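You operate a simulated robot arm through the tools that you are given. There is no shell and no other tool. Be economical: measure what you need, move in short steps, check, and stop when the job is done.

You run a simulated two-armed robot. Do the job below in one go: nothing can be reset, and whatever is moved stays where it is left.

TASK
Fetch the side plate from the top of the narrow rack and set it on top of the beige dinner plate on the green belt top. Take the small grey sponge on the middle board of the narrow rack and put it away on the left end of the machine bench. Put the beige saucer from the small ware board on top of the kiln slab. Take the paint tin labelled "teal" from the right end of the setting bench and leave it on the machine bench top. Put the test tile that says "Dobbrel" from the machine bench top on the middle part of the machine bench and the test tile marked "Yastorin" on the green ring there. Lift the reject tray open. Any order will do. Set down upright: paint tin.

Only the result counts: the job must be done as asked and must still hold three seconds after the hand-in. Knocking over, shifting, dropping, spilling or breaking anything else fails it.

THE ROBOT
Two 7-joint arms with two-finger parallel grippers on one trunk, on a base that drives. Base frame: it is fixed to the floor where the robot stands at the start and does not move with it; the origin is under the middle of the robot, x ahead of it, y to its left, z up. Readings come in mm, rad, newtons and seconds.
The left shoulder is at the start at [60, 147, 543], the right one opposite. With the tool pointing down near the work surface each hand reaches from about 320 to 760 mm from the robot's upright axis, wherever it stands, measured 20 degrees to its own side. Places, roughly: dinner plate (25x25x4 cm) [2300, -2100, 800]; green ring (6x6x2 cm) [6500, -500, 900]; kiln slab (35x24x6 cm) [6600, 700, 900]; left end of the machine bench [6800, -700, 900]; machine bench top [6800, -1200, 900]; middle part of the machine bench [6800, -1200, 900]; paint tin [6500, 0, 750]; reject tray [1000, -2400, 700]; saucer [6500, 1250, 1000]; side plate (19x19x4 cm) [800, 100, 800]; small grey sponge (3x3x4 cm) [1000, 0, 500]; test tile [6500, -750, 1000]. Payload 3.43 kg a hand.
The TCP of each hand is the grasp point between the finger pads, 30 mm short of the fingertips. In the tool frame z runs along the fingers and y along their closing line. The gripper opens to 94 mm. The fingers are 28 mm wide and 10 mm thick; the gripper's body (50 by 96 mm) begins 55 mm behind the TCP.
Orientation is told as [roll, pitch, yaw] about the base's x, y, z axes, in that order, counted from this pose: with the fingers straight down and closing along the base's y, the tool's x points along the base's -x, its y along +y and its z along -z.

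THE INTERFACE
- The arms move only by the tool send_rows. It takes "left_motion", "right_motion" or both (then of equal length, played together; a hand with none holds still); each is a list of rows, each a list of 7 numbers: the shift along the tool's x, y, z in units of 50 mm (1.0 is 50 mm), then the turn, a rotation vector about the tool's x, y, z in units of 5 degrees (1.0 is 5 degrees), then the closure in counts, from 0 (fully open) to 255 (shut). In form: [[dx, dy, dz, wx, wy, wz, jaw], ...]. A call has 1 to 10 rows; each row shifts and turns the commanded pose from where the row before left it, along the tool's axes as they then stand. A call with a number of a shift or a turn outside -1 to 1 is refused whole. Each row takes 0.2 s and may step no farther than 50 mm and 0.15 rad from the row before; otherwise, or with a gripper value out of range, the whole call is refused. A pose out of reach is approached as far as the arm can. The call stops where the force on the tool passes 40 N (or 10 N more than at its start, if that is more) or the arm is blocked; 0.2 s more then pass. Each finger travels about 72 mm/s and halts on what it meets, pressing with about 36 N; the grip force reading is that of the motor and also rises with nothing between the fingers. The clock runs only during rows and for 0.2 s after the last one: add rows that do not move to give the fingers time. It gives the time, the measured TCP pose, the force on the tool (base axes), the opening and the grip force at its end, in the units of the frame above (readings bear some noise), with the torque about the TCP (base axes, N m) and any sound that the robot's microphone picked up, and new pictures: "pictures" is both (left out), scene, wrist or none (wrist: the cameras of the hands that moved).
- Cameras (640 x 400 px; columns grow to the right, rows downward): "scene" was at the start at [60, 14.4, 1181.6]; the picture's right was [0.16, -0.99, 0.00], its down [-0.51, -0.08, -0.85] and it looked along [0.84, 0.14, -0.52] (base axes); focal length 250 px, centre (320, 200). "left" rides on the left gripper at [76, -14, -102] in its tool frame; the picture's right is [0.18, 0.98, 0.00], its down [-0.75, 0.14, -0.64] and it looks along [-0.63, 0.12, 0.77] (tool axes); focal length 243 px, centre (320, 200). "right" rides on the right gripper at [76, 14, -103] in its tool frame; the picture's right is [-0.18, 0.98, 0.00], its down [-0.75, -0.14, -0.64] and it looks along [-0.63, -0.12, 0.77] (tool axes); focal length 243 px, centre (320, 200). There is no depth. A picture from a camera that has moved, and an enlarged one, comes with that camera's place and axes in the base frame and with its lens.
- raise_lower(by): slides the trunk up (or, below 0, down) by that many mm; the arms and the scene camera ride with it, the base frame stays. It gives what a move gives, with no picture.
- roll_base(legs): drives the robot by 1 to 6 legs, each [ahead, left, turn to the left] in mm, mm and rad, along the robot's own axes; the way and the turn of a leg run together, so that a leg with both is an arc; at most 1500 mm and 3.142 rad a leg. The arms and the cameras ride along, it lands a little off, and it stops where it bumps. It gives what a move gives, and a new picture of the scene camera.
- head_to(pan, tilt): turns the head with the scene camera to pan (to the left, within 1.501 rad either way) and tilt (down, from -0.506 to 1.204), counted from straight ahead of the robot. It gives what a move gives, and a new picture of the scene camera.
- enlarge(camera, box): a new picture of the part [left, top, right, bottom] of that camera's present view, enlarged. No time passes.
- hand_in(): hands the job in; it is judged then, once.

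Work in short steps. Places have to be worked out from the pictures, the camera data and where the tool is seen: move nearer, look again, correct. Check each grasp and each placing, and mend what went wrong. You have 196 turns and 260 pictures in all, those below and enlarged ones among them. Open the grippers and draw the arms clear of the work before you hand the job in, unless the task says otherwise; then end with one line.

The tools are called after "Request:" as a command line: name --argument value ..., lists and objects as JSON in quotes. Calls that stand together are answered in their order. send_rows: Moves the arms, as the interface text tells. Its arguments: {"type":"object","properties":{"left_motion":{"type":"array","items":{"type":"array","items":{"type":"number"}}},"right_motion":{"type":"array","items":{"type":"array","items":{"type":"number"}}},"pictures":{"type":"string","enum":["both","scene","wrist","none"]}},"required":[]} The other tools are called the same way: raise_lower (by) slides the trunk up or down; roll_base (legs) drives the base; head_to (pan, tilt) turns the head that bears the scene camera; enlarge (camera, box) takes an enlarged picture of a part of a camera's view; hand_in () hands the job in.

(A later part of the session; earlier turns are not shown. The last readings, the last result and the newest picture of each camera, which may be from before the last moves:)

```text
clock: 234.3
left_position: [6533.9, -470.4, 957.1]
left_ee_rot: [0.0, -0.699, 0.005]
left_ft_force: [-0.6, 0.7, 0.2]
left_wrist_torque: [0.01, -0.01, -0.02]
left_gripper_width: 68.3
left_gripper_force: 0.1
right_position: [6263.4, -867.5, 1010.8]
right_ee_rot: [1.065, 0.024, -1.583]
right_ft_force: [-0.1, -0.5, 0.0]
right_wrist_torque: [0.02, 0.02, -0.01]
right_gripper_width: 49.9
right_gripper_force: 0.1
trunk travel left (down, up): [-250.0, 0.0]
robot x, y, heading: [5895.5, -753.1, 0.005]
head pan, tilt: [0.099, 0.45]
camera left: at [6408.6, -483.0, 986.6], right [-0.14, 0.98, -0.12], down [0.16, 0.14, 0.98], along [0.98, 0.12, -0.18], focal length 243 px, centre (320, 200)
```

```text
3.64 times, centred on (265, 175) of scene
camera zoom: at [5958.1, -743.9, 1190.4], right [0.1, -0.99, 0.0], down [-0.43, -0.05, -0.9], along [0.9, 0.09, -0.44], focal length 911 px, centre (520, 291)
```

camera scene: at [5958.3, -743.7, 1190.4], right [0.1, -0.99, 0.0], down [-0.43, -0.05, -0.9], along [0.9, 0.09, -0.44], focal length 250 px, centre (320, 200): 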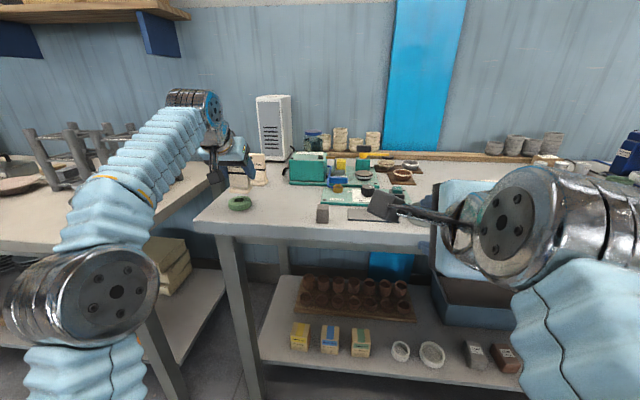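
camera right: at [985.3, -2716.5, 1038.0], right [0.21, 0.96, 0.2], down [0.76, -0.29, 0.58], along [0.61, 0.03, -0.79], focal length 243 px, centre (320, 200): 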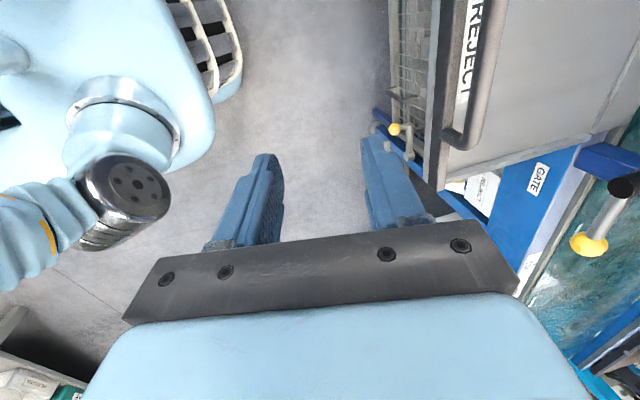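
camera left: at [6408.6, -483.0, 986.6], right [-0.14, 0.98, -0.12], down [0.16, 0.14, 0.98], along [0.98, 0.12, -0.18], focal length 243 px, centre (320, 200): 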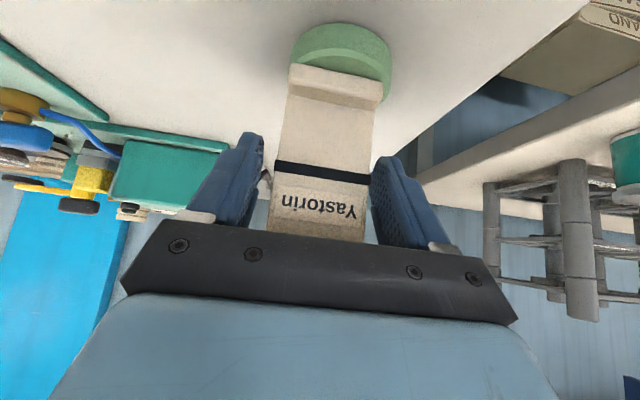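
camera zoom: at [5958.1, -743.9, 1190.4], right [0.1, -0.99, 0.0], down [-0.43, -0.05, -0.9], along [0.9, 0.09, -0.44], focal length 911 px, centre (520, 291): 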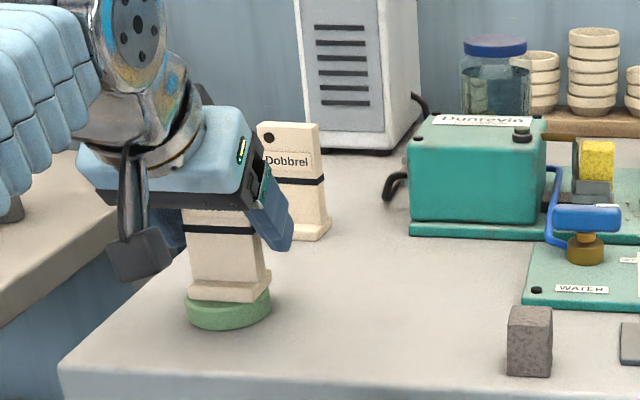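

Tile stands on the ring. Retreat up, and bring the left tool to vertical for reaching Dobbrel behind it.

Request:
send_rows --left_motion '[[0, 0, -0.7, 0, 0, 0, 52], [0, 0, -0.9, 0, 0, 0, 52], [0, 0, -0.9, 0, 0, 0, 52], [0, 0, -0.9, 0, 0, 0, 52]]' --pictures "none"

Request:
send_rows --left_motion '[[0, 0, 0, 0, 1, 0, 52], [0, 0, 0, 0, 1, 0, 52], [0, 0, 0, 0, 1, 0, 52], [0, 0, 0, 0, 1, 0, 52], [0, 0, 0, 0, 1, 0, 52], [0, 0, 0, 0, 1, 0, 52], [0, 0, 0, 0, 1, 0, 52]]'

```text
clock: 235.3
left_position: [6426.1, -470.1, 1086.7]
left_ee_rot: [-0.001, -0.698, 0.003]
left_ft_force: [0.9, -0.2, 0.0]
left_wrist_torque: [0.02, 0.02, 0.04]
left_gripper_width: 75.0
left_gripper_force: 0.1
right_position: [6263.5, -866.9, 1011.1]
right_ee_rot: [1.066, 0.024, -1.583]
right_ft_force: [0.1, 0.8, -0.4]
right_wrist_torque: [0.02, 0.02, -0.03]
right_gripper_width: 49.8
right_gripper_force: 0.1
trunk travel left (down, up): [-250.0, 0.0]
robot x, y, heading: [5894.7, -754.3, 0.008]
head pan, tilt: [0.099, 0.45]
```

```text
clock: 236.9
left_position: [6402.6, -476.5, 1058.3]
left_ee_rot: [0.0, -0.434, 0.003]
left_ft_force: [0.1, -0.6, 0.5]
left_wrist_torque: [-0.03, 0.01, 0.0]
left_gripper_width: 74.6
left_gripper_force: 0.1
left hand out of reach, approached as far as the arm can: row 1, 2, 3, 4, 5, 6, 7
right_position: [6263.3, -868.8, 1010.9]
right_ee_rot: [1.065, 0.025, -1.583]
right_ft_force: [0.8, 0.1, 0.8]
right_wrist_torque: [0.05, -0.02, 0.02]
right_gripper_width: 49.4
right_gripper_force: 0.0
trunk travel left (down, up): [-250.0, 0.0]
robot x, y, heading: [5899.2, -755.7, 0.007]
head pan, tilt: [0.099, 0.45]
camera scene: at [5958.4, -744.1, 1190.4], right [0.1, -0.99, 0.0], down [-0.43, -0.05, -0.9], along [0.9, 0.09, -0.44], focal length 250 px, centre (320, 200)
camera left: at [6289.5, -490.4, 1119.3], right [-0.17, 0.98, -0.08], down [0.41, 0.14, 0.9], along [0.9, 0.12, -0.43], focal length 243 px, centre (320, 200)
```

scene: 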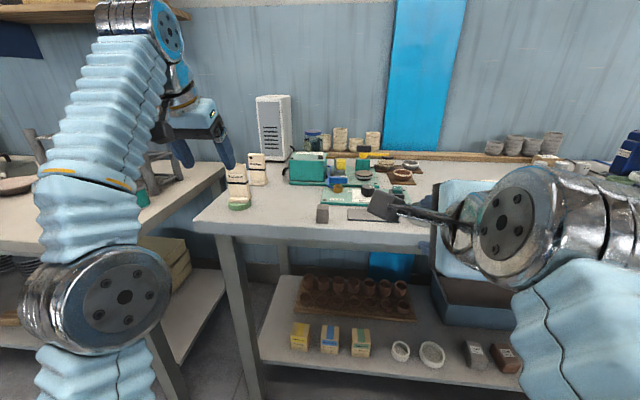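
left: 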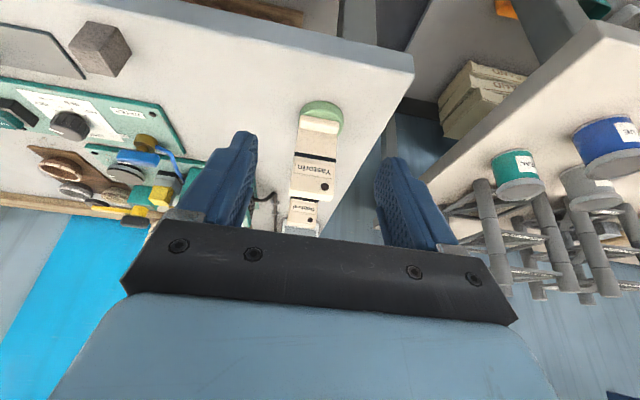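

The vertical pose is out of reach up there. I'll use a ~30° tilt instead; reset the pose, then bring the base closer and left (x≈6060,y≈−610).

Request:
send_rows --left_motion '[[0.3, 0, 0, 0, -1, 0, 52], [0.3, 0, 0, 0, -1, 0, 52], [0, 0, 0.3, 0, -1, 0, 52], [0, 0, 0.3, 0, -1, 0, 52], [0, 0, 0, 0, -1, 0, 52]]' --pictures "none"

Request:
roll_base --legs '[[0, 145, -0.006], [160, 0, 0]]'

Request:
enlarge --camera "left" --box '[0, 0, 640, 400]'

```text
clock: 238.1
left_position: [6391.4, -476.8, 1021.6]
left_ee_rot: [-0.001, -0.829, 0.002]
left_ft_force: [0.2, 0.5, -0.2]
left_wrist_torque: [0.0, -0.01, -0.01]
left_gripper_width: 74.7
left_gripper_force: 0.1
right_position: [6263.3, -867.1, 1012.4]
right_ee_rot: [1.066, 0.024, -1.583]
right_ft_force: [0.2, 0.3, 0.3]
right_wrist_torque: [0.0, 0.02, 0.0]
right_gripper_width: 49.8
right_gripper_force: 0.1
trunk travel left (down, up): [-250.0, 0.0]
robot x, y, heading: [5894.3, -752.6, 0.003]
head pan, tilt: [0.099, 0.45]
```

```text
clock: 240.4
left_position: [6549.2, -334.0, 1022.1]
left_ee_rot: [-0.001, -0.827, -0.004]
left_ft_force: [-0.2, -0.7, 0.5]
left_wrist_torque: [-0.03, -0.01, 0.0]
left_gripper_width: 74.8
left_gripper_force: 0.2
right_position: [6419.5, -724.7, 1012.4]
right_ee_rot: [1.065, 0.024, -1.591]
right_ft_force: [-0.3, 0.4, 0.4]
right_wrist_torque: [0.0, 0.02, -0.03]
right_gripper_width: 49.5
right_gripper_force: 0.0
trunk travel left (down, up): [-250.0, 0.0]
robot x, y, heading: [6049.7, -607.7, -0.007]
head pan, tilt: [0.099, 0.45]
camera scene: at [6114.8, -599.3, 1190.4], right [0.1, -1.0, 0.0], down [-0.43, -0.04, -0.9], along [0.9, 0.09, -0.44], focal length 250 px, centre (320, 200)
```

scene: 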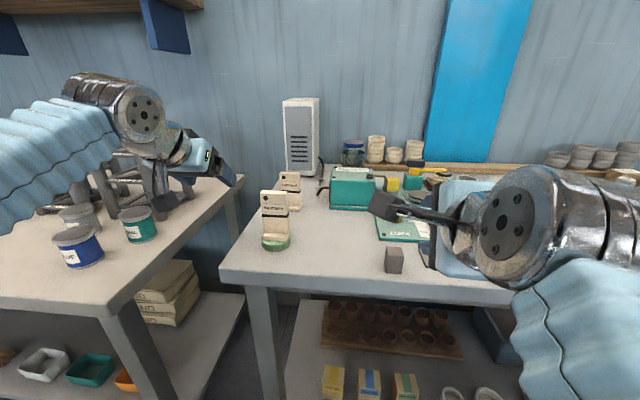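

```text
1.00 times, centred on (320, 200) of left (not enlarged: the box is as wide or as high as the picture)
camera zoom: at [6421.5, -347.4, 1033.8], right [-0.12, 0.98, -0.14], down [0.04, 0.14, 0.99], along [0.99, 0.12, -0.05], focal length 243 px, centre (320, 200)
```

zoom: 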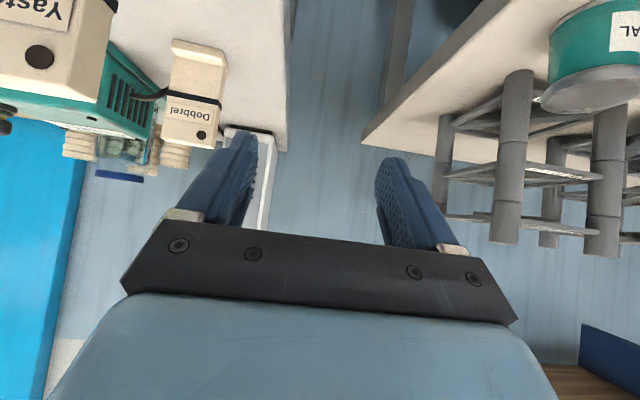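

Tilt ended at 47°. I go 35 mm closer, set the tilt to 25°, and move to x≈6671 while still left of the bench, before sliding over.

Request:
roll_base --legs '[[35, 0, 0.005]]'

Request:
send_rows --left_motion '[[0, 0, 0, 0, 1, 0, 52], [0, 0, 0, 0, 1, 0, 52], [0, 0, 0, 0, 1, 0, 52], [0, 0, 0, 0, 1, 0, 52], [0, 0, 0, 0, 0.48, 0, 52], [-0.68, 0, 0.604, 0, 0, 0, 52], [-0.68, 0, 0.604, 0, 0, 0, 52]]'

```text
clock: 241.3
left_position: [6583.3, -331.6, 1019.9]
left_ee_rot: [-0.001, -0.829, 0.003]
left_ft_force: [-0.3, -0.3, 0.6]
left_wrist_torque: [0.03, -0.03, 0.02]
left_gripper_width: 74.9
left_gripper_force: 0.0
right_position: [6455.5, -723.5, 1012.4]
right_ee_rot: [1.064, 0.024, -1.585]
right_ft_force: [0.7, -0.2, -0.4]
right_wrist_torque: [-0.03, 0.0, 0.03]
right_gripper_width: 49.8
right_gripper_force: 0.1
trunk travel left (down, up): [-250.0, 0.0]
robot x, y, heading: [6086.6, -607.2, -0.0]
head pan, tilt: [0.099, 0.45]
camera scene: at [6149.9, -599.0, 1190.4], right [0.1, -0.99, 0.0], down [-0.43, -0.04, -0.9], along [0.9, 0.09, -0.44], focal length 250 px, centre (320, 200)
```

scene: 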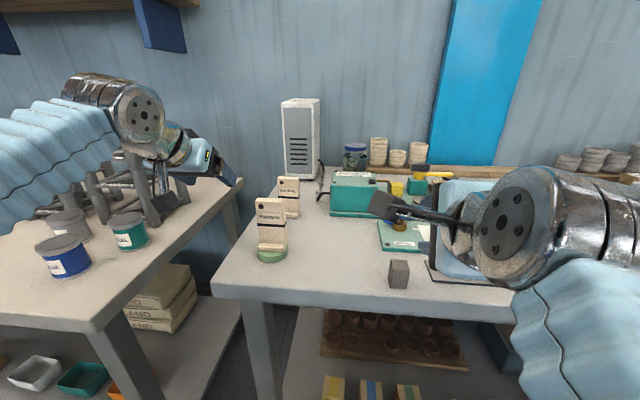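

```text
clock: 242.9
left_position: [6669.5, -331.2, 995.5]
left_ee_rot: [-0.001, -0.438, 0.0]
left_ft_force: [-0.6, -0.4, 0.6]
left_wrist_torque: [0.0, -0.05, -0.02]
left_gripper_width: 74.6
left_gripper_force: 0.0
right_position: [6455.2, -723.1, 1011.9]
right_ee_rot: [1.065, 0.022, -1.586]
right_ft_force: [0.2, -0.3, 0.3]
right_wrist_torque: [0.0, -0.04, -0.01]
right_gripper_width: 49.7
right_gripper_force: 0.0
trunk travel left (down, up): [-250.0, 0.0]
robot x, y, heading: [6085.6, -608.0, 0.005]
head pan, tilt: [0.099, 0.45]
camera scene: at [6150.0, -598.9, 1190.4], right [0.1, -0.99, 0.0], down [-0.43, -0.05, -0.9], along [0.9, 0.09, -0.44], focal length 250 px, centre (320, 200)
camera left: at [6556.4, -345.1, 1055.4], right [-0.17, 0.98, -0.08], down [0.41, 0.14, 0.9], along [0.9, 0.12, -0.43], focal length 243 px, centre (320, 200)
```

scene: 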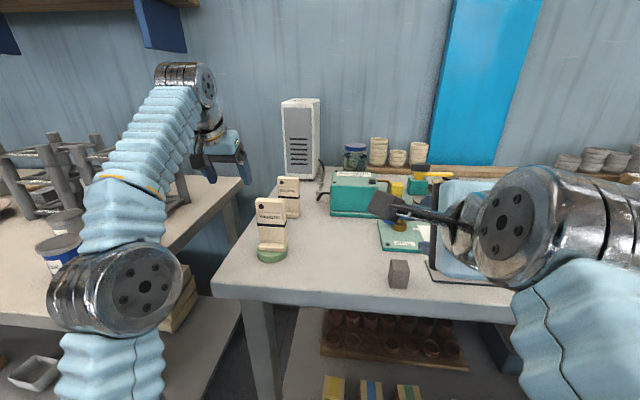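
left: 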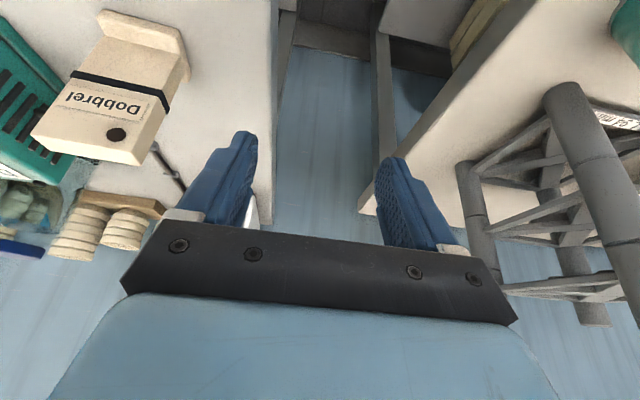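

Dobbrel's body is at x≈6695–6710, y≈−467. I back 35 mm, slide right 136 mm (camera clears Yastorin's top by ~25 mm).

Request:
send_rows --left_motion '[[0.59, 0, -0.39, 0, 0, 0, 45], [0, -0.9, 0, 0, 0, 0, 45], [0, -0.9, 0, 0, 0, 0, 45], [0, -0.9, 0, 0, 0, 0, 45]]'

```text
clock: 243.9
left_position: [6634.7, -467.1, 1001.4]
left_ee_rot: [-0.002, -0.439, 0.004]
left_ft_force: [0.4, 0.6, -0.1]
left_wrist_torque: [-0.03, 0.0, -0.02]
left_gripper_width: 77.7
left_gripper_force: 0.0
right_position: [6455.7, -723.3, 1012.2]
right_ee_rot: [1.063, 0.024, -1.586]
right_ft_force: [-0.1, 0.2, -0.1]
right_wrist_torque: [0.03, -0.04, 0.0]
right_gripper_width: 49.7
right_gripper_force: 0.1
trunk travel left (down, up): [-250.0, 0.0]
robot x, y, heading: [6089.9, -610.3, 0.003]
head pan, tilt: [0.099, 0.45]
camera scene: at [6150.2, -598.7, 1190.4], right [0.1, -0.99, 0.0], down [-0.43, -0.05, -0.9], along [0.9, 0.09, -0.44], focal length 250 px, centre (320, 200)
camera left: at [6520.8, -481.5, 1061.1], right [-0.17, 0.98, -0.08], down [0.41, 0.14, 0.9], along [0.9, 0.12, -0.43], focal length 243 px, centre (320, 200)
```

scene: 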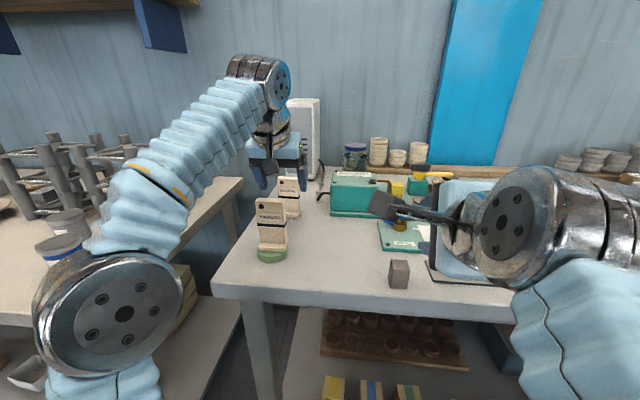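
left: 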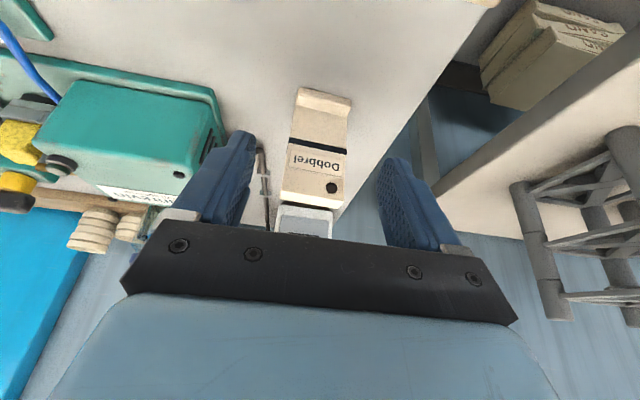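

Well lined up (shift −4 in y). Move in around the tile.

Request:
send_rows --left_motion '[[-0.4, -0.05, 0.67, 0, 0, 0, 45], [-0.4, -0.04, 0.67, 0, 0, 0, 45]]'

```text
clock: 244.5
left_position: [6700.9, -470.5, 955.3]
left_ee_rot: [-0.001, -0.44, 0.003]
left_ft_force: [-0.1, -0.1, 0.8]
left_wrist_torque: [-0.02, -0.02, 0.01]
left_gripper_width: 77.8
left_gripper_force: 0.0
right_position: [6454.9, -723.5, 1011.7]
right_ee_rot: [1.066, 0.023, -1.585]
right_ft_force: [0.4, -0.5, 0.1]
right_wrist_torque: [0.01, 0.03, 0.03]
right_gripper_width: 49.4
right_gripper_force: 0.1
trunk travel left (down, up): [-250.0, 0.0]
robot x, y, heading: [6087.5, -607.5, 0.008]
head pan, tilt: [0.099, 0.45]
camera scene: at [6149.9, -598.9, 1190.5], right [0.1, -0.99, 0.0], down [-0.43, -0.04, -0.9], along [0.9, 0.09, -0.44], focal length 250 px, centre (320, 200)
camera left: at [6588.3, -483.8, 1015.4], right [-0.17, 0.98, -0.08], down [0.41, 0.14, 0.9], along [0.9, 0.12, -0.43], focal length 243 px, centre (320, 200)
```

scene: 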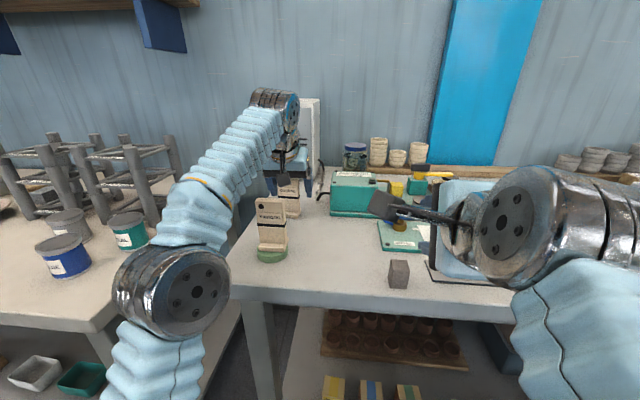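
left: 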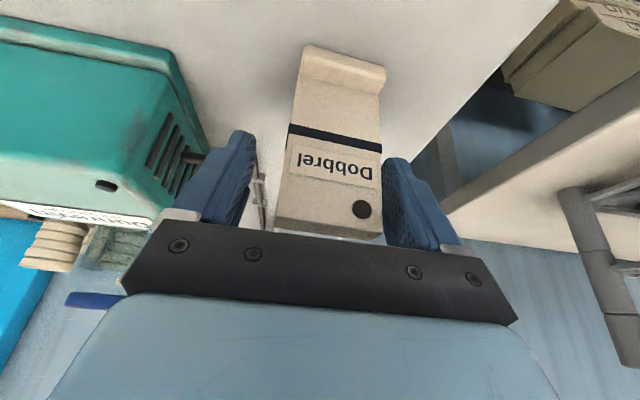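

Nearly centred; shift 3 mm left, close.

Request:
send_rows --left_motion '[[0, 0.07, 0, 0, 0, 0, 60], [0, 0, 0, 0, 0, 0, 105], [0, 0, 0, 0, 0, 0, 255], [0, 0, 0, 0, 0, 0, 255]]' --pictures "none"

Request:
send_rows --left_motion '[[-0.15, 0, -0.33, 0, 0, 0, 255]]'

```text
clock: 245.5
left_position: [6701.4, -466.9, 956.0]
left_ee_rot: [0.0, -0.438, 0.003]
left_ft_force: [1.0, -0.4, 1.8]
left_wrist_torque: [0.12, -0.06, -0.04]
left_gripper_width: 54.0
left_gripper_force: 36.0
right_position: [6455.7, -723.2, 1011.9]
right_ee_rot: [1.065, 0.023, -1.582]
right_ft_force: [1.0, 0.0, 0.0]
right_wrist_torque: [-0.01, 0.03, -0.03]
right_gripper_width: 49.7
right_gripper_force: 0.2
trunk travel left (down, up): [-250.0, 0.0]
robot x, y, heading: [6085.8, -606.1, 0.0]
head pan, tilt: [0.099, 0.45]
```

```text
clock: 245.9
left_position: [6701.7, -466.4, 974.1]
left_ee_rot: [0.001, -0.437, 0.002]
left_ft_force: [-0.4, -0.4, -1.5]
left_wrist_torque: [-0.01, -0.01, -0.04]
left_gripper_width: 53.6
left_gripper_force: 35.8
right_position: [6456.0, -723.3, 1011.5]
right_ee_rot: [1.065, 0.022, -1.584]
right_ft_force: [-0.3, 0.4, 0.0]
right_wrist_torque: [-0.04, -0.01, 0.0]
right_gripper_width: 49.8
right_gripper_force: 0.1
trunk travel left (down, up): [-250.0, 0.0]
robot x, y, heading: [6087.3, -608.8, 0.002]
head pan, tilt: [0.099, 0.45]
camera scene: at [6150.3, -598.9, 1190.4], right [0.1, -0.99, 0.0], down [-0.43, -0.04, -0.9], along [0.9, 0.09, -0.44], focal length 250 px, centre (320, 200)
camera left: at [6588.5, -480.0, 1034.0], right [-0.17, 0.98, -0.08], down [0.41, 0.14, 0.9], along [0.9, 0.12, -0.43], focal length 243 px, centre (320, 200)
```

scene: 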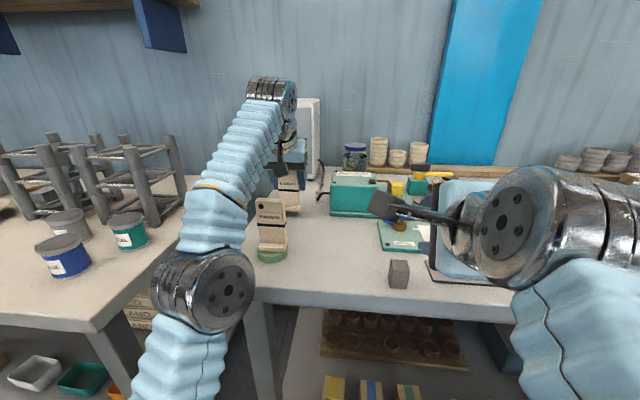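
left: 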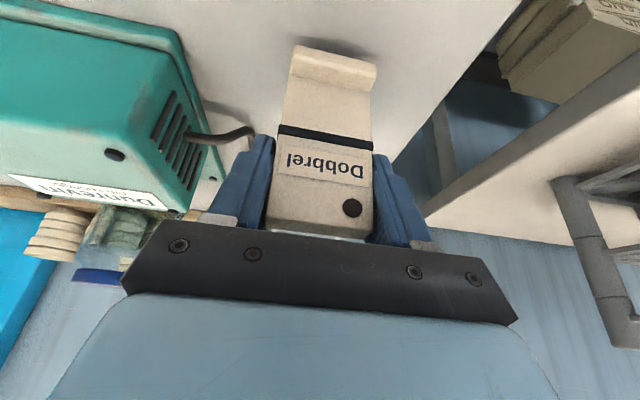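

Lifted. Move left clear of Yastorin, then pull back toward the robot.

Request:
send_rows --left_motion '[[0, 0.87, 0, 0, 0, 0, 255], [0, 0.87, 0, 0, 0, 0, 255], [0, 0.87, 0, 0, 0, 0, 255], [0.815, 0, -0.38, 0, 0, 0, 255], [0.815, 0, -0.38, 0, 0, 0, 255], [0.8, 0, -0.45, 0, 0, 0, 255], [0.7, 0, -0.6, 0, 0, 0, 255], [0.7, 0, -0.6, 0, 0, 0, 255], [0.7, 0, -0.6, 0, 0, 0, 255]]'

```text
clock: 247.9
left_position: [6430.8, -337.7, 1013.9]
left_ee_rot: [-0.001, -0.438, 0.002]
left_ft_force: [0.6, -0.6, -1.9]
left_wrist_torque: [0.02, 0.0, 0.05]
left_gripper_width: 53.6
left_gripper_force: 35.8
right_position: [6455.8, -723.7, 1012.0]
right_ee_rot: [1.065, 0.023, -1.585]
right_ft_force: [0.3, 0.3, -0.1]
right_wrist_torque: [0.0, 0.0, -0.03]
right_gripper_width: 49.9
right_gripper_force: 0.1
trunk travel left (down, up): [-250.0, 0.0]
robot x, y, heading: [6086.5, -607.7, -0.002]
head pan, tilt: [0.099, 0.45]
camera scene: at [6150.5, -598.9, 1190.4], right [0.1, -0.99, 0.0], down [-0.43, -0.04, -0.9], along [0.9, 0.09, -0.44], focal length 250 px, centre (320, 200)
camera left: at [6317.9, -352.1, 1074.6], right [-0.17, 0.98, -0.08], down [0.41, 0.14, 0.9], along [0.9, 0.12, -0.43], focal length 243 px, centre (320, 200)
```

scene: 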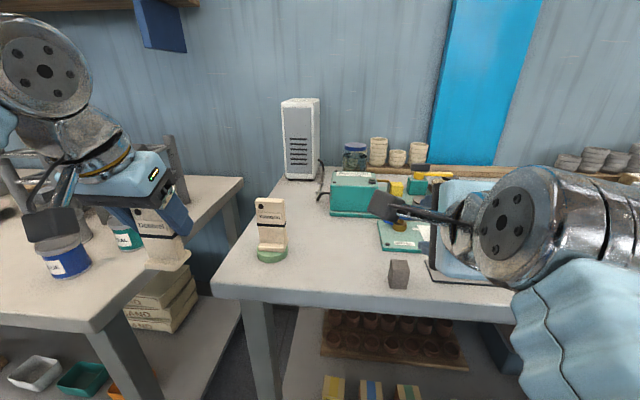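
left: 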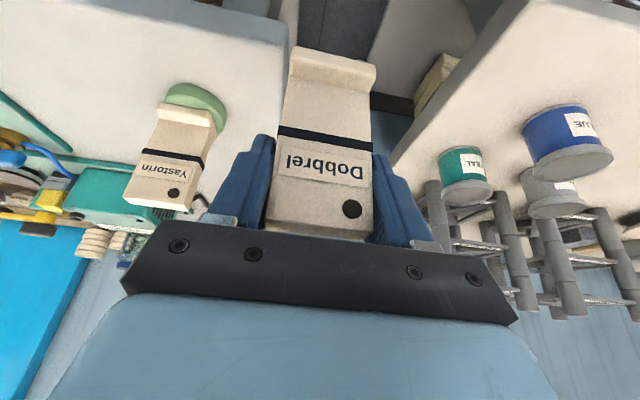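

Back off the base, strafe to the middle of the bench, and look.

Request:
roll_base --legs '[[-250, 0, 0], [0, -760, 0]]'

Request:
enlarge --camera "left" --box '[0, 0, 640, 400]'

```text
clock: 253.4
left_position: [6184.6, -1100.6, 1015.6]
left_ee_rot: [0.001, -0.438, 0.006]
left_ft_force: [-0.8, 0.4, 0.5]
left_wrist_torque: [-0.03, -0.02, -0.01]
left_gripper_width: 53.8
left_gripper_force: 36.0
right_position: [6211.0, -1484.2, 1010.9]
right_ee_rot: [1.065, 0.024, -1.58]
right_ft_force: [-0.1, -0.5, 0.5]
right_wrist_torque: [0.01, -0.01, -0.03]
right_gripper_width: 49.6
right_gripper_force: 0.1
trunk travel left (down, up): [-250.0, 0.0]
robot x, y, heading: [5845.3, -1373.3, 0.006]
head pan, tilt: [0.099, 0.45]
camera scene: at [5905.0, -1362.1, 1190.4], right [0.11, -0.99, 0.0], down [-0.43, -0.05, -0.9], along [0.9, 0.1, -0.44], focal length 250 px, centre (320, 200)
```

scene: 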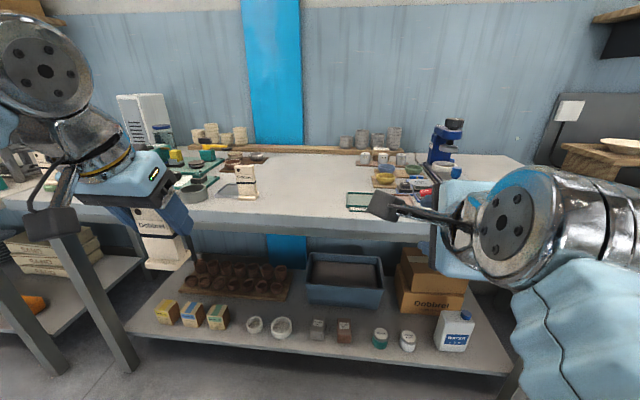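

```text
1.00 times, centred on (320, 200) of left (not enlarged: the box is as wide or as high as the picture)
camera zoom: at [6071.7, -1114.3, 1074.6], right [-0.17, 0.98, -0.08], down [0.41, 0.14, 0.9], along [0.9, 0.13, -0.43], focal length 243 px, centre (320, 200)
```

zoom: 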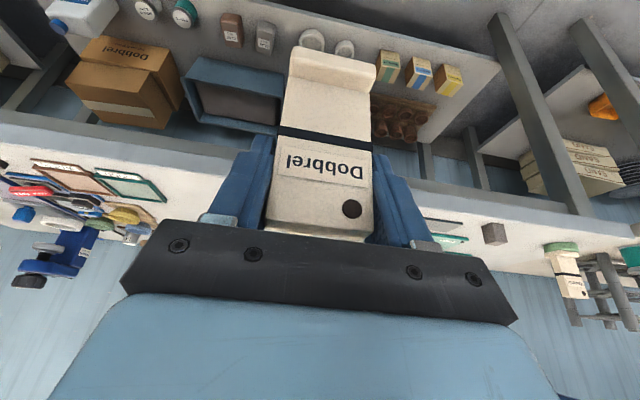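

Free spot ≈(6520,−1210), between Gricato and the green tray. Drive in 110 mm, then move the tile there.

Request:
roll_base --legs '[[110, 0, 0]]'

Request:
send_rows --left_motion '[[0, -0.73, 0, 0, 0, 0, 255], [0, -0.73, 0, 0, 0, 0, 255], [0, -0.73, 0, 0, 0, 0, 255], [-0.756, 0, 0.507, 0, 0, 0, 255], [-0.756, 0, 0.507, 0, 0, 0, 255], [-0.756, 0, 0.507, 0, 0, 0, 255], [-0.756, 0, 0.507, 0, 0, 0, 255], [-0.756, 0, 0.507, 0, 0, 0, 255]]'

```text
clock: 254.6
left_position: [6296.0, -1100.5, 1014.6]
left_ee_rot: [0.0, -0.439, 0.007]
left_ft_force: [-1.2, -0.8, -1.2]
left_wrist_torque: [-0.02, -0.03, 0.0]
left_gripper_width: 53.7
left_gripper_force: 36.0
right_position: [6321.1, -1483.4, 1012.2]
right_ee_rot: [1.065, 0.022, -1.581]
right_ft_force: [-0.3, 0.6, 0.3]
right_wrist_torque: [0.03, 0.05, -0.01]
right_gripper_width: 49.7
right_gripper_force: 0.1
trunk travel left (down, up): [-250.0, 0.0]
robot x, y, heading: [5949.9, -1369.4, 0.009]
head pan, tilt: [0.099, 0.45]
camera scene: at [6015.6, -1361.3, 1190.4], right [0.11, -0.99, 0.0], down [-0.43, -0.05, -0.9], along [0.9, 0.1, -0.44], focal length 250 px, centre (320, 200)
```

scene: 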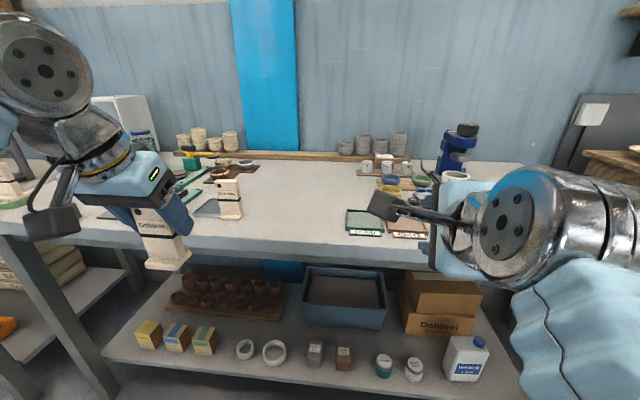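

```text
clock: 256.4
left_position: [6518.8, -1208.7, 977.7]
left_ee_rot: [0.0, -0.438, 0.006]
left_ft_force: [1.0, -0.1, -0.5]
left_wrist_torque: [-0.02, -0.05, 0.02]
left_gripper_width: 54.1
left_gripper_force: 35.8
right_position: [6322.6, -1483.8, 1010.7]
right_ee_rot: [1.064, 0.024, -1.58]
right_ft_force: [-0.5, 0.0, 0.6]
right_wrist_torque: [0.02, -0.01, -0.02]
right_gripper_width: 49.8
right_gripper_force: 0.1
trunk travel left (down, up): [-250.0, 0.0]
robot x, y, heading: [5955.0, -1369.2, 0.005]
head pan, tilt: [0.099, 0.45]
camera scene: at [6015.6, -1361.2, 1190.4], right [0.11, -0.99, 0.0], down [-0.43, -0.05, -0.9], along [0.9, 0.1, -0.44], focal length 250 px, centre (320, 200)
camera left: at [6405.7, -1222.7, 1038.3], right [-0.17, 0.98, -0.08], down [0.41, 0.14, 0.9], along [0.9, 0.12, -0.43], focal length 243 px, centre (320, 200)
```

scene: 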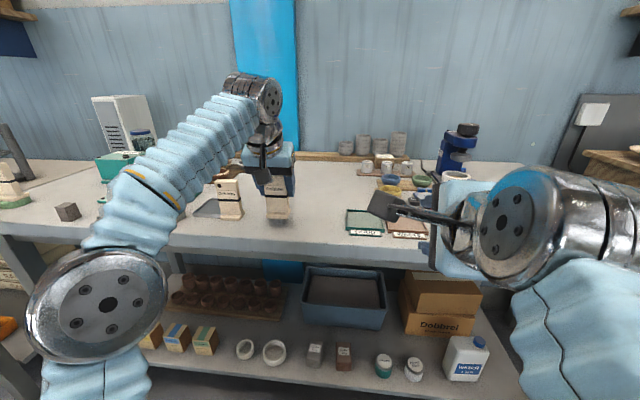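
left: 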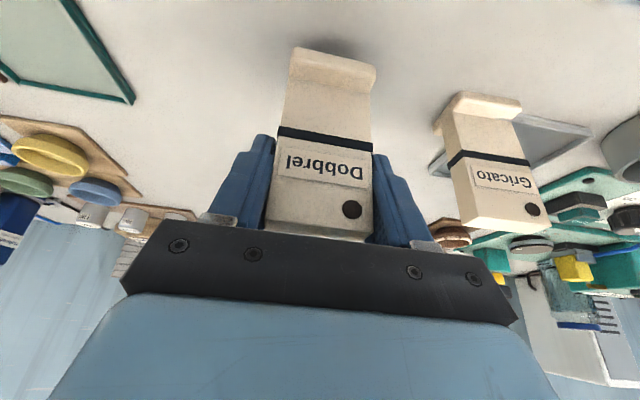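

Clear spot. Lower to contact.

Request:
send_rows --left_motion '[[0.127, 0, 0.272, 0, 0, 0, 255], [0.042, 0, 0.09, 0, 0, 0, 255], [0.017, 0, 0.036, 0, 0, 0, 255], [0.017, 0, 0.036, 0, 0, 0, 255]]' --pictures "none"

```text
clock: 257.4
left_position: [6522.2, -1208.4, 955.3]
left_ee_rot: [-0.001, -0.437, 0.008]
left_ft_force: [0.4, -0.8, -1.6]
left_wrist_torque: [0.0, -0.03, -0.03]
left_gripper_width: 53.8
left_gripper_force: 35.5
right_position: [6321.4, -1483.6, 1011.9]
right_ee_rot: [1.065, 0.023, -1.582]
right_ft_force: [-0.3, 0.3, 0.6]
right_wrist_torque: [0.01, -0.03, -0.03]
right_gripper_width: 49.7
right_gripper_force: 0.1
trunk travel left (down, up): [-250.0, 0.0]
robot x, y, heading: [5950.1, -1370.3, 0.006]
head pan, tilt: [0.099, 0.45]
```

Request:
send_rows --left_motion '[[0.013, 0, 0.027, 0, 0, 0, 255], [0.013, 0, 0.027, 0, 0, 0, 255], [0.013, 0, 0.027, 0, 0, 0, 255]]' --pictures "none"

```text
clock: 258.2
left_position: [6519.3, -1209.3, 953.4]
left_ee_rot: [-0.001, -0.445, 0.006]
left_ft_force: [5.8, -1.7, 28.2]
left_wrist_torque: [0.28, 0.17, -0.2]
left_gripper_width: 54.3
left_gripper_force: 36.1
right_position: [6320.6, -1484.6, 1012.6]
right_ee_rot: [1.063, 0.026, -1.581]
right_ft_force: [-0.7, -0.2, -0.7]
right_wrist_torque: [0.0, 0.02, 0.0]
right_gripper_width: 49.8
right_gripper_force: 0.0
trunk travel left (down, up): [-250.0, 0.0]
robot x, y, heading: [5951.0, -1372.4, 0.007]
head pan, tilt: [0.099, 0.45]
```

Firm contact (28 N). Ease up 1.5 mm, release, and retreat along the tool axis.

Request:
send_rows --left_motion '[[-0.013, 0, -0.027, 0, 0, 0, 255], [0, 0, 0, 0, 0, 0, 100], [0, 0, 0, 0, 0, 0, 70], [0, 0, -0.5, 0, 0, 0, 70], [0, 0, -0.9, 0, 0, 0, 70], [0.8, 0, -0.55, 0, 0, 0, 70], [0.8, 0, -0.4, 0, 0, 0, 70]]'

```text
clock: 259.8
left_position: [6398.6, -1208.0, 1024.3]
left_ee_rot: [-0.001, -0.437, 0.006]
left_ft_force: [0.5, 0.7, -0.5]
left_wrist_torque: [0.0, 0.04, 0.01]
left_gripper_width: 68.3
left_gripper_force: 0.1
right_position: [6321.7, -1485.2, 1011.9]
right_ee_rot: [1.064, 0.023, -1.581]
right_ft_force: [-0.4, -0.2, -0.1]
right_wrist_torque: [0.0, 0.0, 0.03]
right_gripper_width: 50.0
right_gripper_force: 0.1
trunk travel left (down, up): [-250.0, 0.0]
robot x, y, heading: [5953.2, -1372.2, 0.008]
head pan, tilt: [0.099, 0.45]
camera scene: at [6016.1, -1361.4, 1190.4], right [0.11, -0.99, 0.0], down [-0.43, -0.05, -0.9], along [0.9, 0.1, -0.44], focal length 250 px, centre (320, 200)
camera left: at [6285.5, -1221.8, 1085.3], right [-0.17, 0.98, -0.08], down [0.41, 0.14, 0.9], along [0.9, 0.12, -0.43], focal length 243 px, centre (320, 200)
```

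scene: 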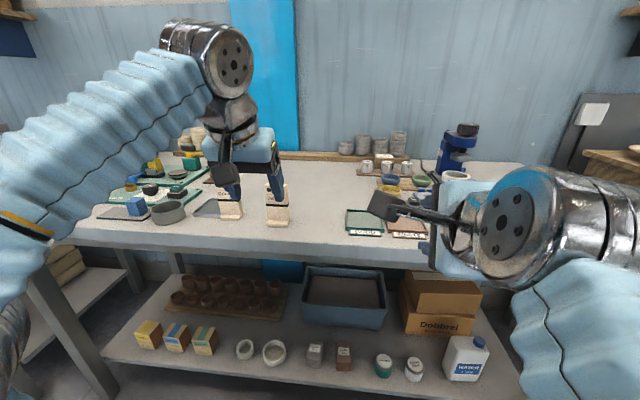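
left: 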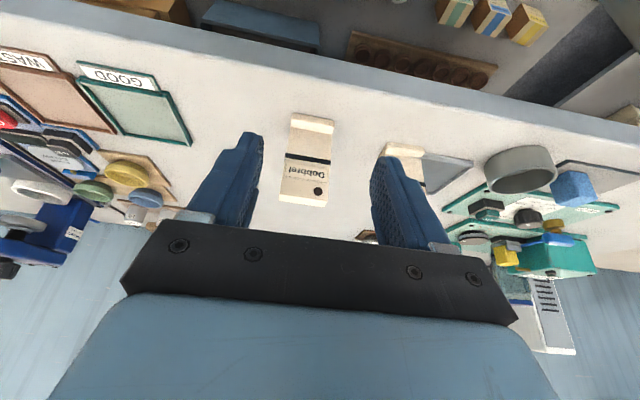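

Dobbrel stands in the middle. Next: TEAL tin, estimated at ≈(6612,−94), base z≈825. Back off and strafe left.

Request:
roll_base --legs '[[-150, 0, -0.007], [0, 1130, 0]]'

Request:
send_rows --left_motion '[[0, 0, 0, 0, 1, 0, 20], [0, 0, 0, 0, 1, 0, 0]]'

```text
clock: 266.5
left_position: [6247.0, -92.1, 1025.0]
left_ee_rot: [0.001, -0.436, 0.001]
left_ft_force: [0.7, -1.4, -0.7]
left_wrist_torque: [-0.01, 0.02, 0.0]
left_gripper_width: 68.2
left_gripper_force: 0.1
right_position: [6167.6, -368.5, 1013.3]
right_ee_rot: [1.065, 0.022, -1.587]
right_ft_force: [0.4, -0.7, -0.5]
right_wrist_torque: [0.02, 0.02, 0.02]
right_gripper_width: 49.8
right_gripper_force: 0.1
trunk travel left (down, up): [-250.0, 0.0]
robot x, y, heading: [5800.2, -254.1, 0.006]
head pan, tilt: [0.099, 0.45]
camera scene: at [5863.5, -243.9, 1190.4], right [0.1, -0.99, 0.0], down [-0.43, -0.04, -0.9], along [0.9, 0.09, -0.44], focal length 250 px, centre (320, 200)
```

scene: 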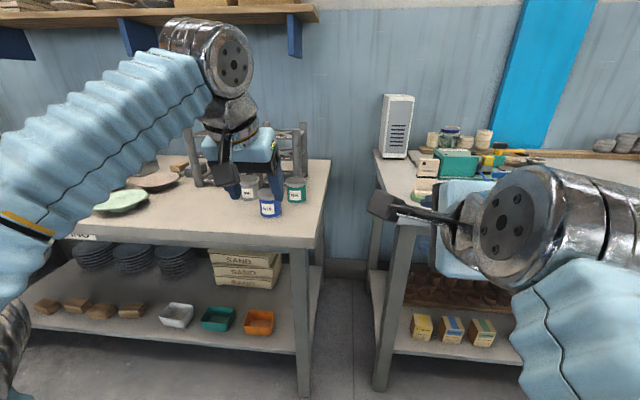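

```text
clock: 267.1
left_position: [6247.4, -92.0, 1024.4]
left_ee_rot: [0.0, -0.262, 0.002]
left_ft_force: [0.3, 0.1, -0.1]
left_wrist_torque: [-0.02, 0.02, 0.0]
left_gripper_width: 93.7
left_gripper_force: 0.0
right_position: [6167.9, -367.8, 1013.2]
right_ee_rot: [1.064, 0.022, -1.587]
right_ft_force: [-0.9, -0.5, -0.3]
right_wrist_torque: [0.01, 0.01, -0.02]
right_gripper_width: 49.6
right_gripper_force: 0.1
trunk travel left (down, up): [-250.0, 0.0]
robot x, y, heading: [5799.9, -249.4, -0.0]
head pan, tilt: [0.099, 0.45]
camera scene: at [5863.4, -243.8, 1190.4], right [0.1, -0.99, 0.0], down [-0.43, -0.04, -0.9], along [0.9, 0.09, -0.44], focal length 250 px, centre (320, 200)
camera left: at [6145.8, -105.7, 1104.0], right [-0.18, 0.98, -0.05], down [0.56, 0.14, 0.82], along [0.81, 0.12, -0.58], focal length 243 px, centre (320, 200)
```

scene: 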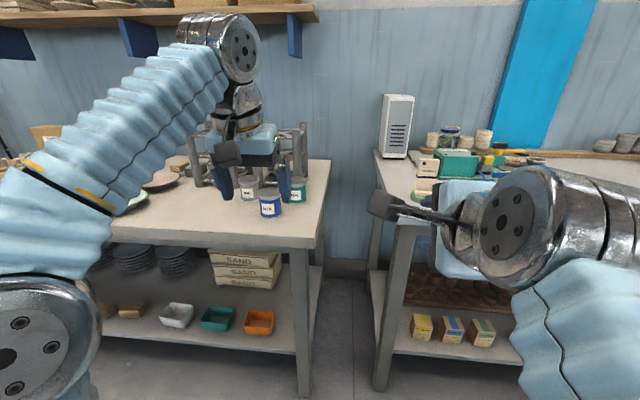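
left: 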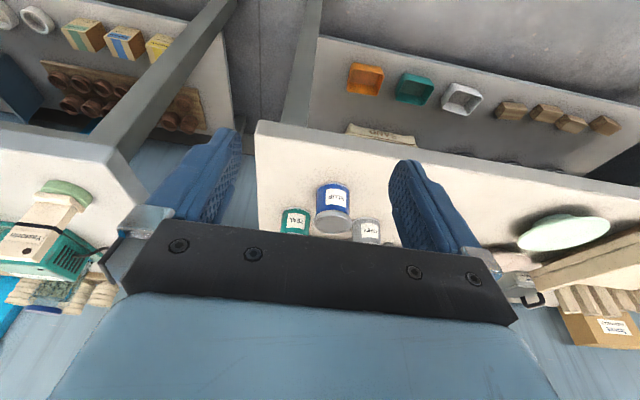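

Tin confirmed ≈(6612,−94). Drive in 190 mm, set tilt to 20°, and move above it.

Request:
roll_base --legs '[[190, 0, 0]]'

Request:
send_rows --left_motion '[[0, 0, 0, 0, -1, 0, 0], [-0.705, -0.025, 0.623, 0, 0, 0, 0], [-0.705, -0.025, 0.623, 0, 0, 0, 0], [-0.705, -0.025, 0.623, 0, 0, 0, 0], [-0.705, -0.025, 0.623, 0, 0, 0, 0]]'

```text
clock: 268.7
left_position: [6439.9, -92.1, 1026.2]
left_ee_rot: [0.001, -0.264, 0.001]
left_ft_force: [-0.5, 0.1, 0.1]
left_wrist_torque: [-0.01, 0.04, 0.02]
left_gripper_width: 93.8
left_gripper_force: 0.0
right_position: [6359.6, -366.7, 1012.1]
right_ee_rot: [1.064, 0.021, -1.585]
right_ft_force: [0.8, -0.4, -0.2]
right_wrist_torque: [-0.02, -0.03, -0.03]
right_gripper_width: 49.6
right_gripper_force: 0.1
trunk travel left (down, up): [-250.0, 0.0]
robot x, y, heading: [5994.2, -254.7, 0.01]
head pan, tilt: [0.099, 0.45]
camera scene: at [6055.7, -243.3, 1190.4], right [0.1, -0.99, 0.0], down [-0.43, -0.04, -0.9], along [0.9, 0.09, -0.44], focal length 250 px, centre (320, 200)
```

scene: 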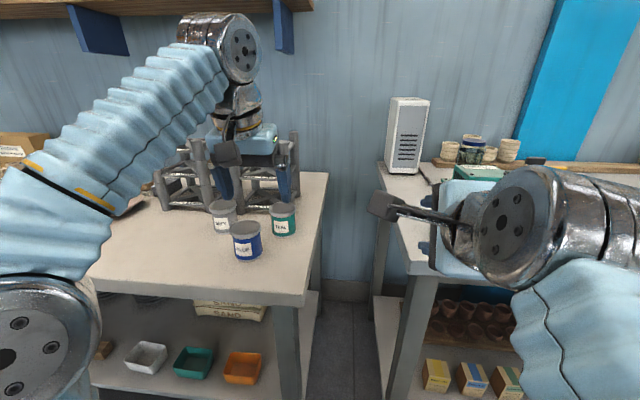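

```text
clock: 269.9
left_position: [6604.8, -95.6, 953.3]
left_ee_rot: [0.0, -0.35, 0.001]
left_ft_force: [0.1, 0.5, 0.1]
left_wrist_torque: [-0.02, 0.0, -0.03]
left_gripper_width: 94.0
left_gripper_force: 0.0
left hand out of reach, approached as far as the arm can: row 5
right_position: [6361.9, -368.2, 1013.0]
right_ee_rot: [1.065, 0.024, -1.585]
right_ft_force: [0.0, -0.5, 0.5]
right_wrist_torque: [0.01, -0.02, 0.0]
right_gripper_width: 49.8
right_gripper_force: 0.0
trunk travel left (down, up): [-250.0, 0.0]
robot x, y, heading: [5993.5, -251.7, 0.007]
head pan, tilt: [0.099, 0.45]
camera scene: at [6055.4, -243.1, 1190.5], right [0.1, -0.99, 0.0], down [-0.43, -0.04, -0.9], along [0.9, 0.09, -0.43], focal length 250 px, centre (320, 200)
camera left: at [6497.7, -109.4, 1023.7], right [-0.17, 0.98, -0.06], down [0.49, 0.14, 0.86], along [0.86, 0.12, -0.5], focal length 243 px, centre (320, 200)
```

scene: 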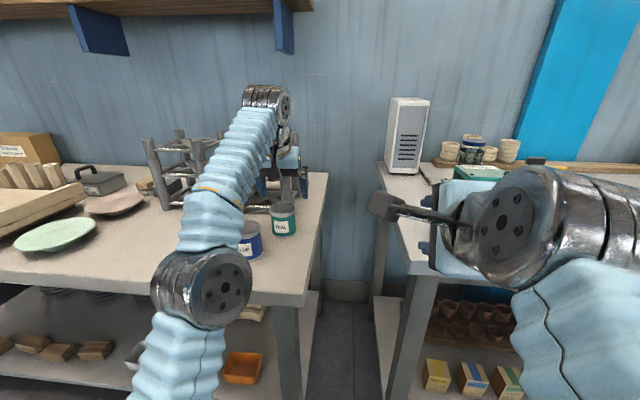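
left: 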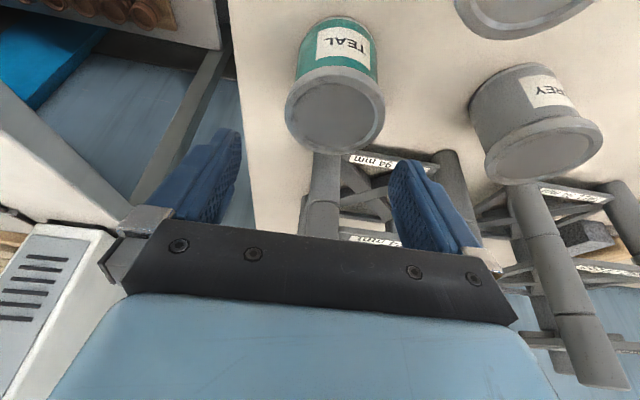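

TEAL centre ≈(6608,−88), z 824–886. Lower around it.

Request:
send_rows --left_motion '[[0.28, 0.08, 0.8, 0, 0, 0, 0], [0.28, 0.07, 0.8, 0, 0, 0, 0]]'

```text
clock: 270.5
left_position: [6604.4, -87.6, 867.1]
left_ee_rot: [0.0, -0.353, 0.002]
left_ft_force: [-0.6, -0.2, -0.4]
left_wrist_torque: [-0.01, -0.02, -0.02]
left_gripper_width: 94.1
left_gripper_force: 0.2
right_position: [6360.5, -367.8, 1011.8]
right_ee_rot: [1.064, 0.022, -1.584]
right_ft_force: [0.1, -0.6, -0.7]
right_wrist_torque: [-0.05, 0.01, -0.01]
right_gripper_width: 49.5
right_gripper_force: 0.1
trunk travel left (down, up): [-250.0, 0.0]
robot x, y, heading: [5993.3, -252.8, 0.003]
head pan, tilt: [0.099, 0.45]
camera scene: at [6056.0, -243.5, 1190.4], right [0.1, -0.99, 0.0], down [-0.43, -0.04, -0.9], along [0.9, 0.09, -0.44], focal length 250 px, centre (320, 200)
camera left: at [6497.3, -101.0, 936.5], right [-0.17, 0.98, -0.06], down [0.49, 0.14, 0.86], along [0.86, 0.12, -0.5], focal length 243 px, centre (320, 200)
```

scene: 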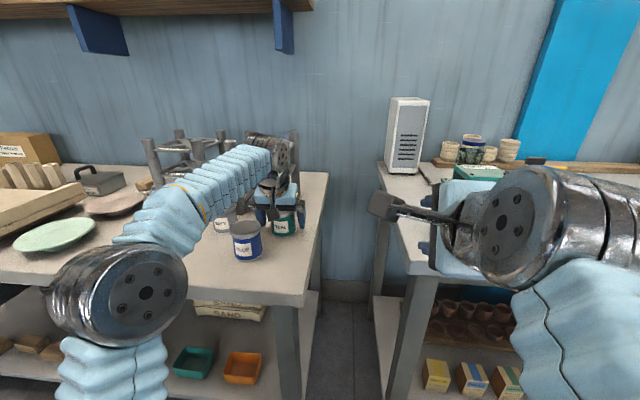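
left: 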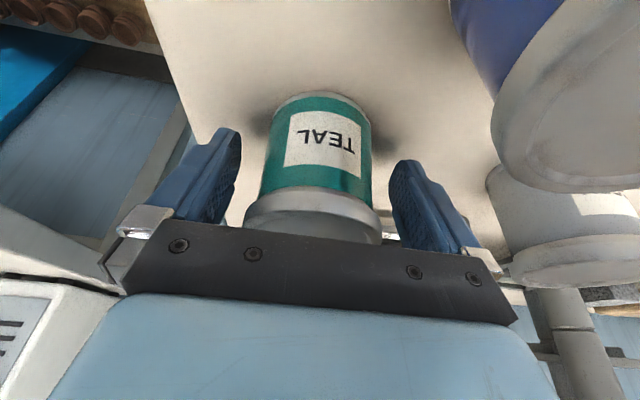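

Well centred. Close and lift slightly.

Request:
send_rows --left_motion '[[0, 0, 0, 0, 0, 0, 40], [0, 0, 0, 0, 0, 0, 100], [0, 0, 0, 0, 0, 0, 255], [0, 0, 0, 0, 0, 0, 255]]' --pictures "none"

Request:
send_rows --left_motion '[[-0.3, 0, -0.8, 0, 0, 0, 255], [-0.3, 0, -0.8, 0, 0, 0, 255]]'

```text
clock: 271.5
left_position: [6605.2, -87.0, 865.9]
left_ee_rot: [0.001, -0.351, 0.002]
left_ft_force: [0.2, -0.8, 0.9]
left_wrist_torque: [-0.01, -0.03, -0.04]
left_gripper_width: 67.4
left_gripper_force: 36.6
right_position: [6360.0, -368.7, 1012.2]
right_ee_rot: [1.065, 0.023, -1.587]
right_ft_force: [-0.2, 0.1, 0.1]
right_wrist_torque: [0.01, 0.0, 0.0]
right_gripper_width: 49.9
right_gripper_force: 0.1
trunk travel left (down, up): [-250.0, 0.0]
robot x, y, heading: [5990.9, -254.1, 0.01]
head pan, tilt: [0.099, 0.45]
```

```text
clock: 272.1
left_position: [6604.5, -84.7, 952.1]
left_ee_rot: [0.002, -0.347, 0.001]
left_ft_force: [-0.8, 0.5, -2.0]
left_wrist_torque: [-0.03, -0.01, -0.01]
left_gripper_width: 67.2
left_gripper_force: 36.0
right_position: [6360.4, -367.9, 1012.6]
right_ee_rot: [1.066, 0.022, -1.585]
right_ft_force: [0.2, 0.6, 0.0]
right_wrist_torque: [0.0, 0.0, -0.01]
right_gripper_width: 49.6
right_gripper_force: 0.1
trunk travel left (down, up): [-250.0, 0.0]
robot x, y, heading: [5995.4, -250.5, 0.005]
head pan, tilt: [0.099, 0.45]
camera scene: at [6056.3, -243.2, 1190.4], right [0.1, -0.99, 0.0], down [-0.43, -0.04, -0.9], along [0.9, 0.09, -0.44], focal length 250 px, centre (320, 200)
camera left: at [6498.0, -99.0, 1022.6], right [-0.17, 0.98, -0.06], down [0.49, 0.14, 0.86], along [0.85, 0.12, -0.51], focal length 243 px, centre (320, 200)
```

scene: 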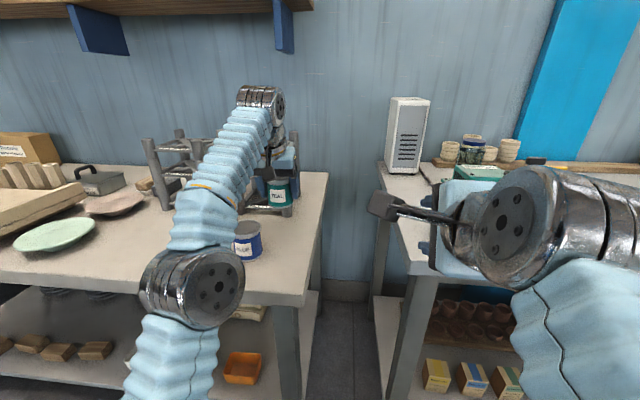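
left: 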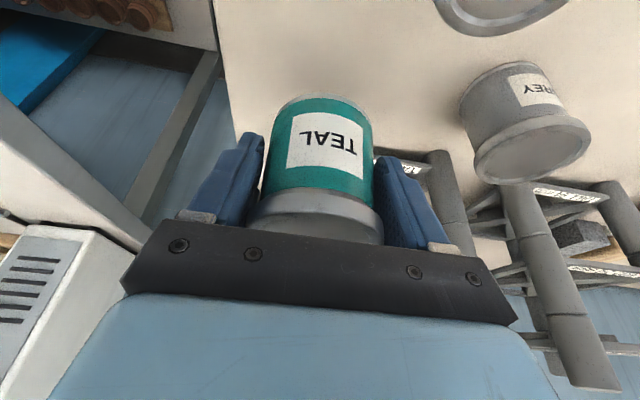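

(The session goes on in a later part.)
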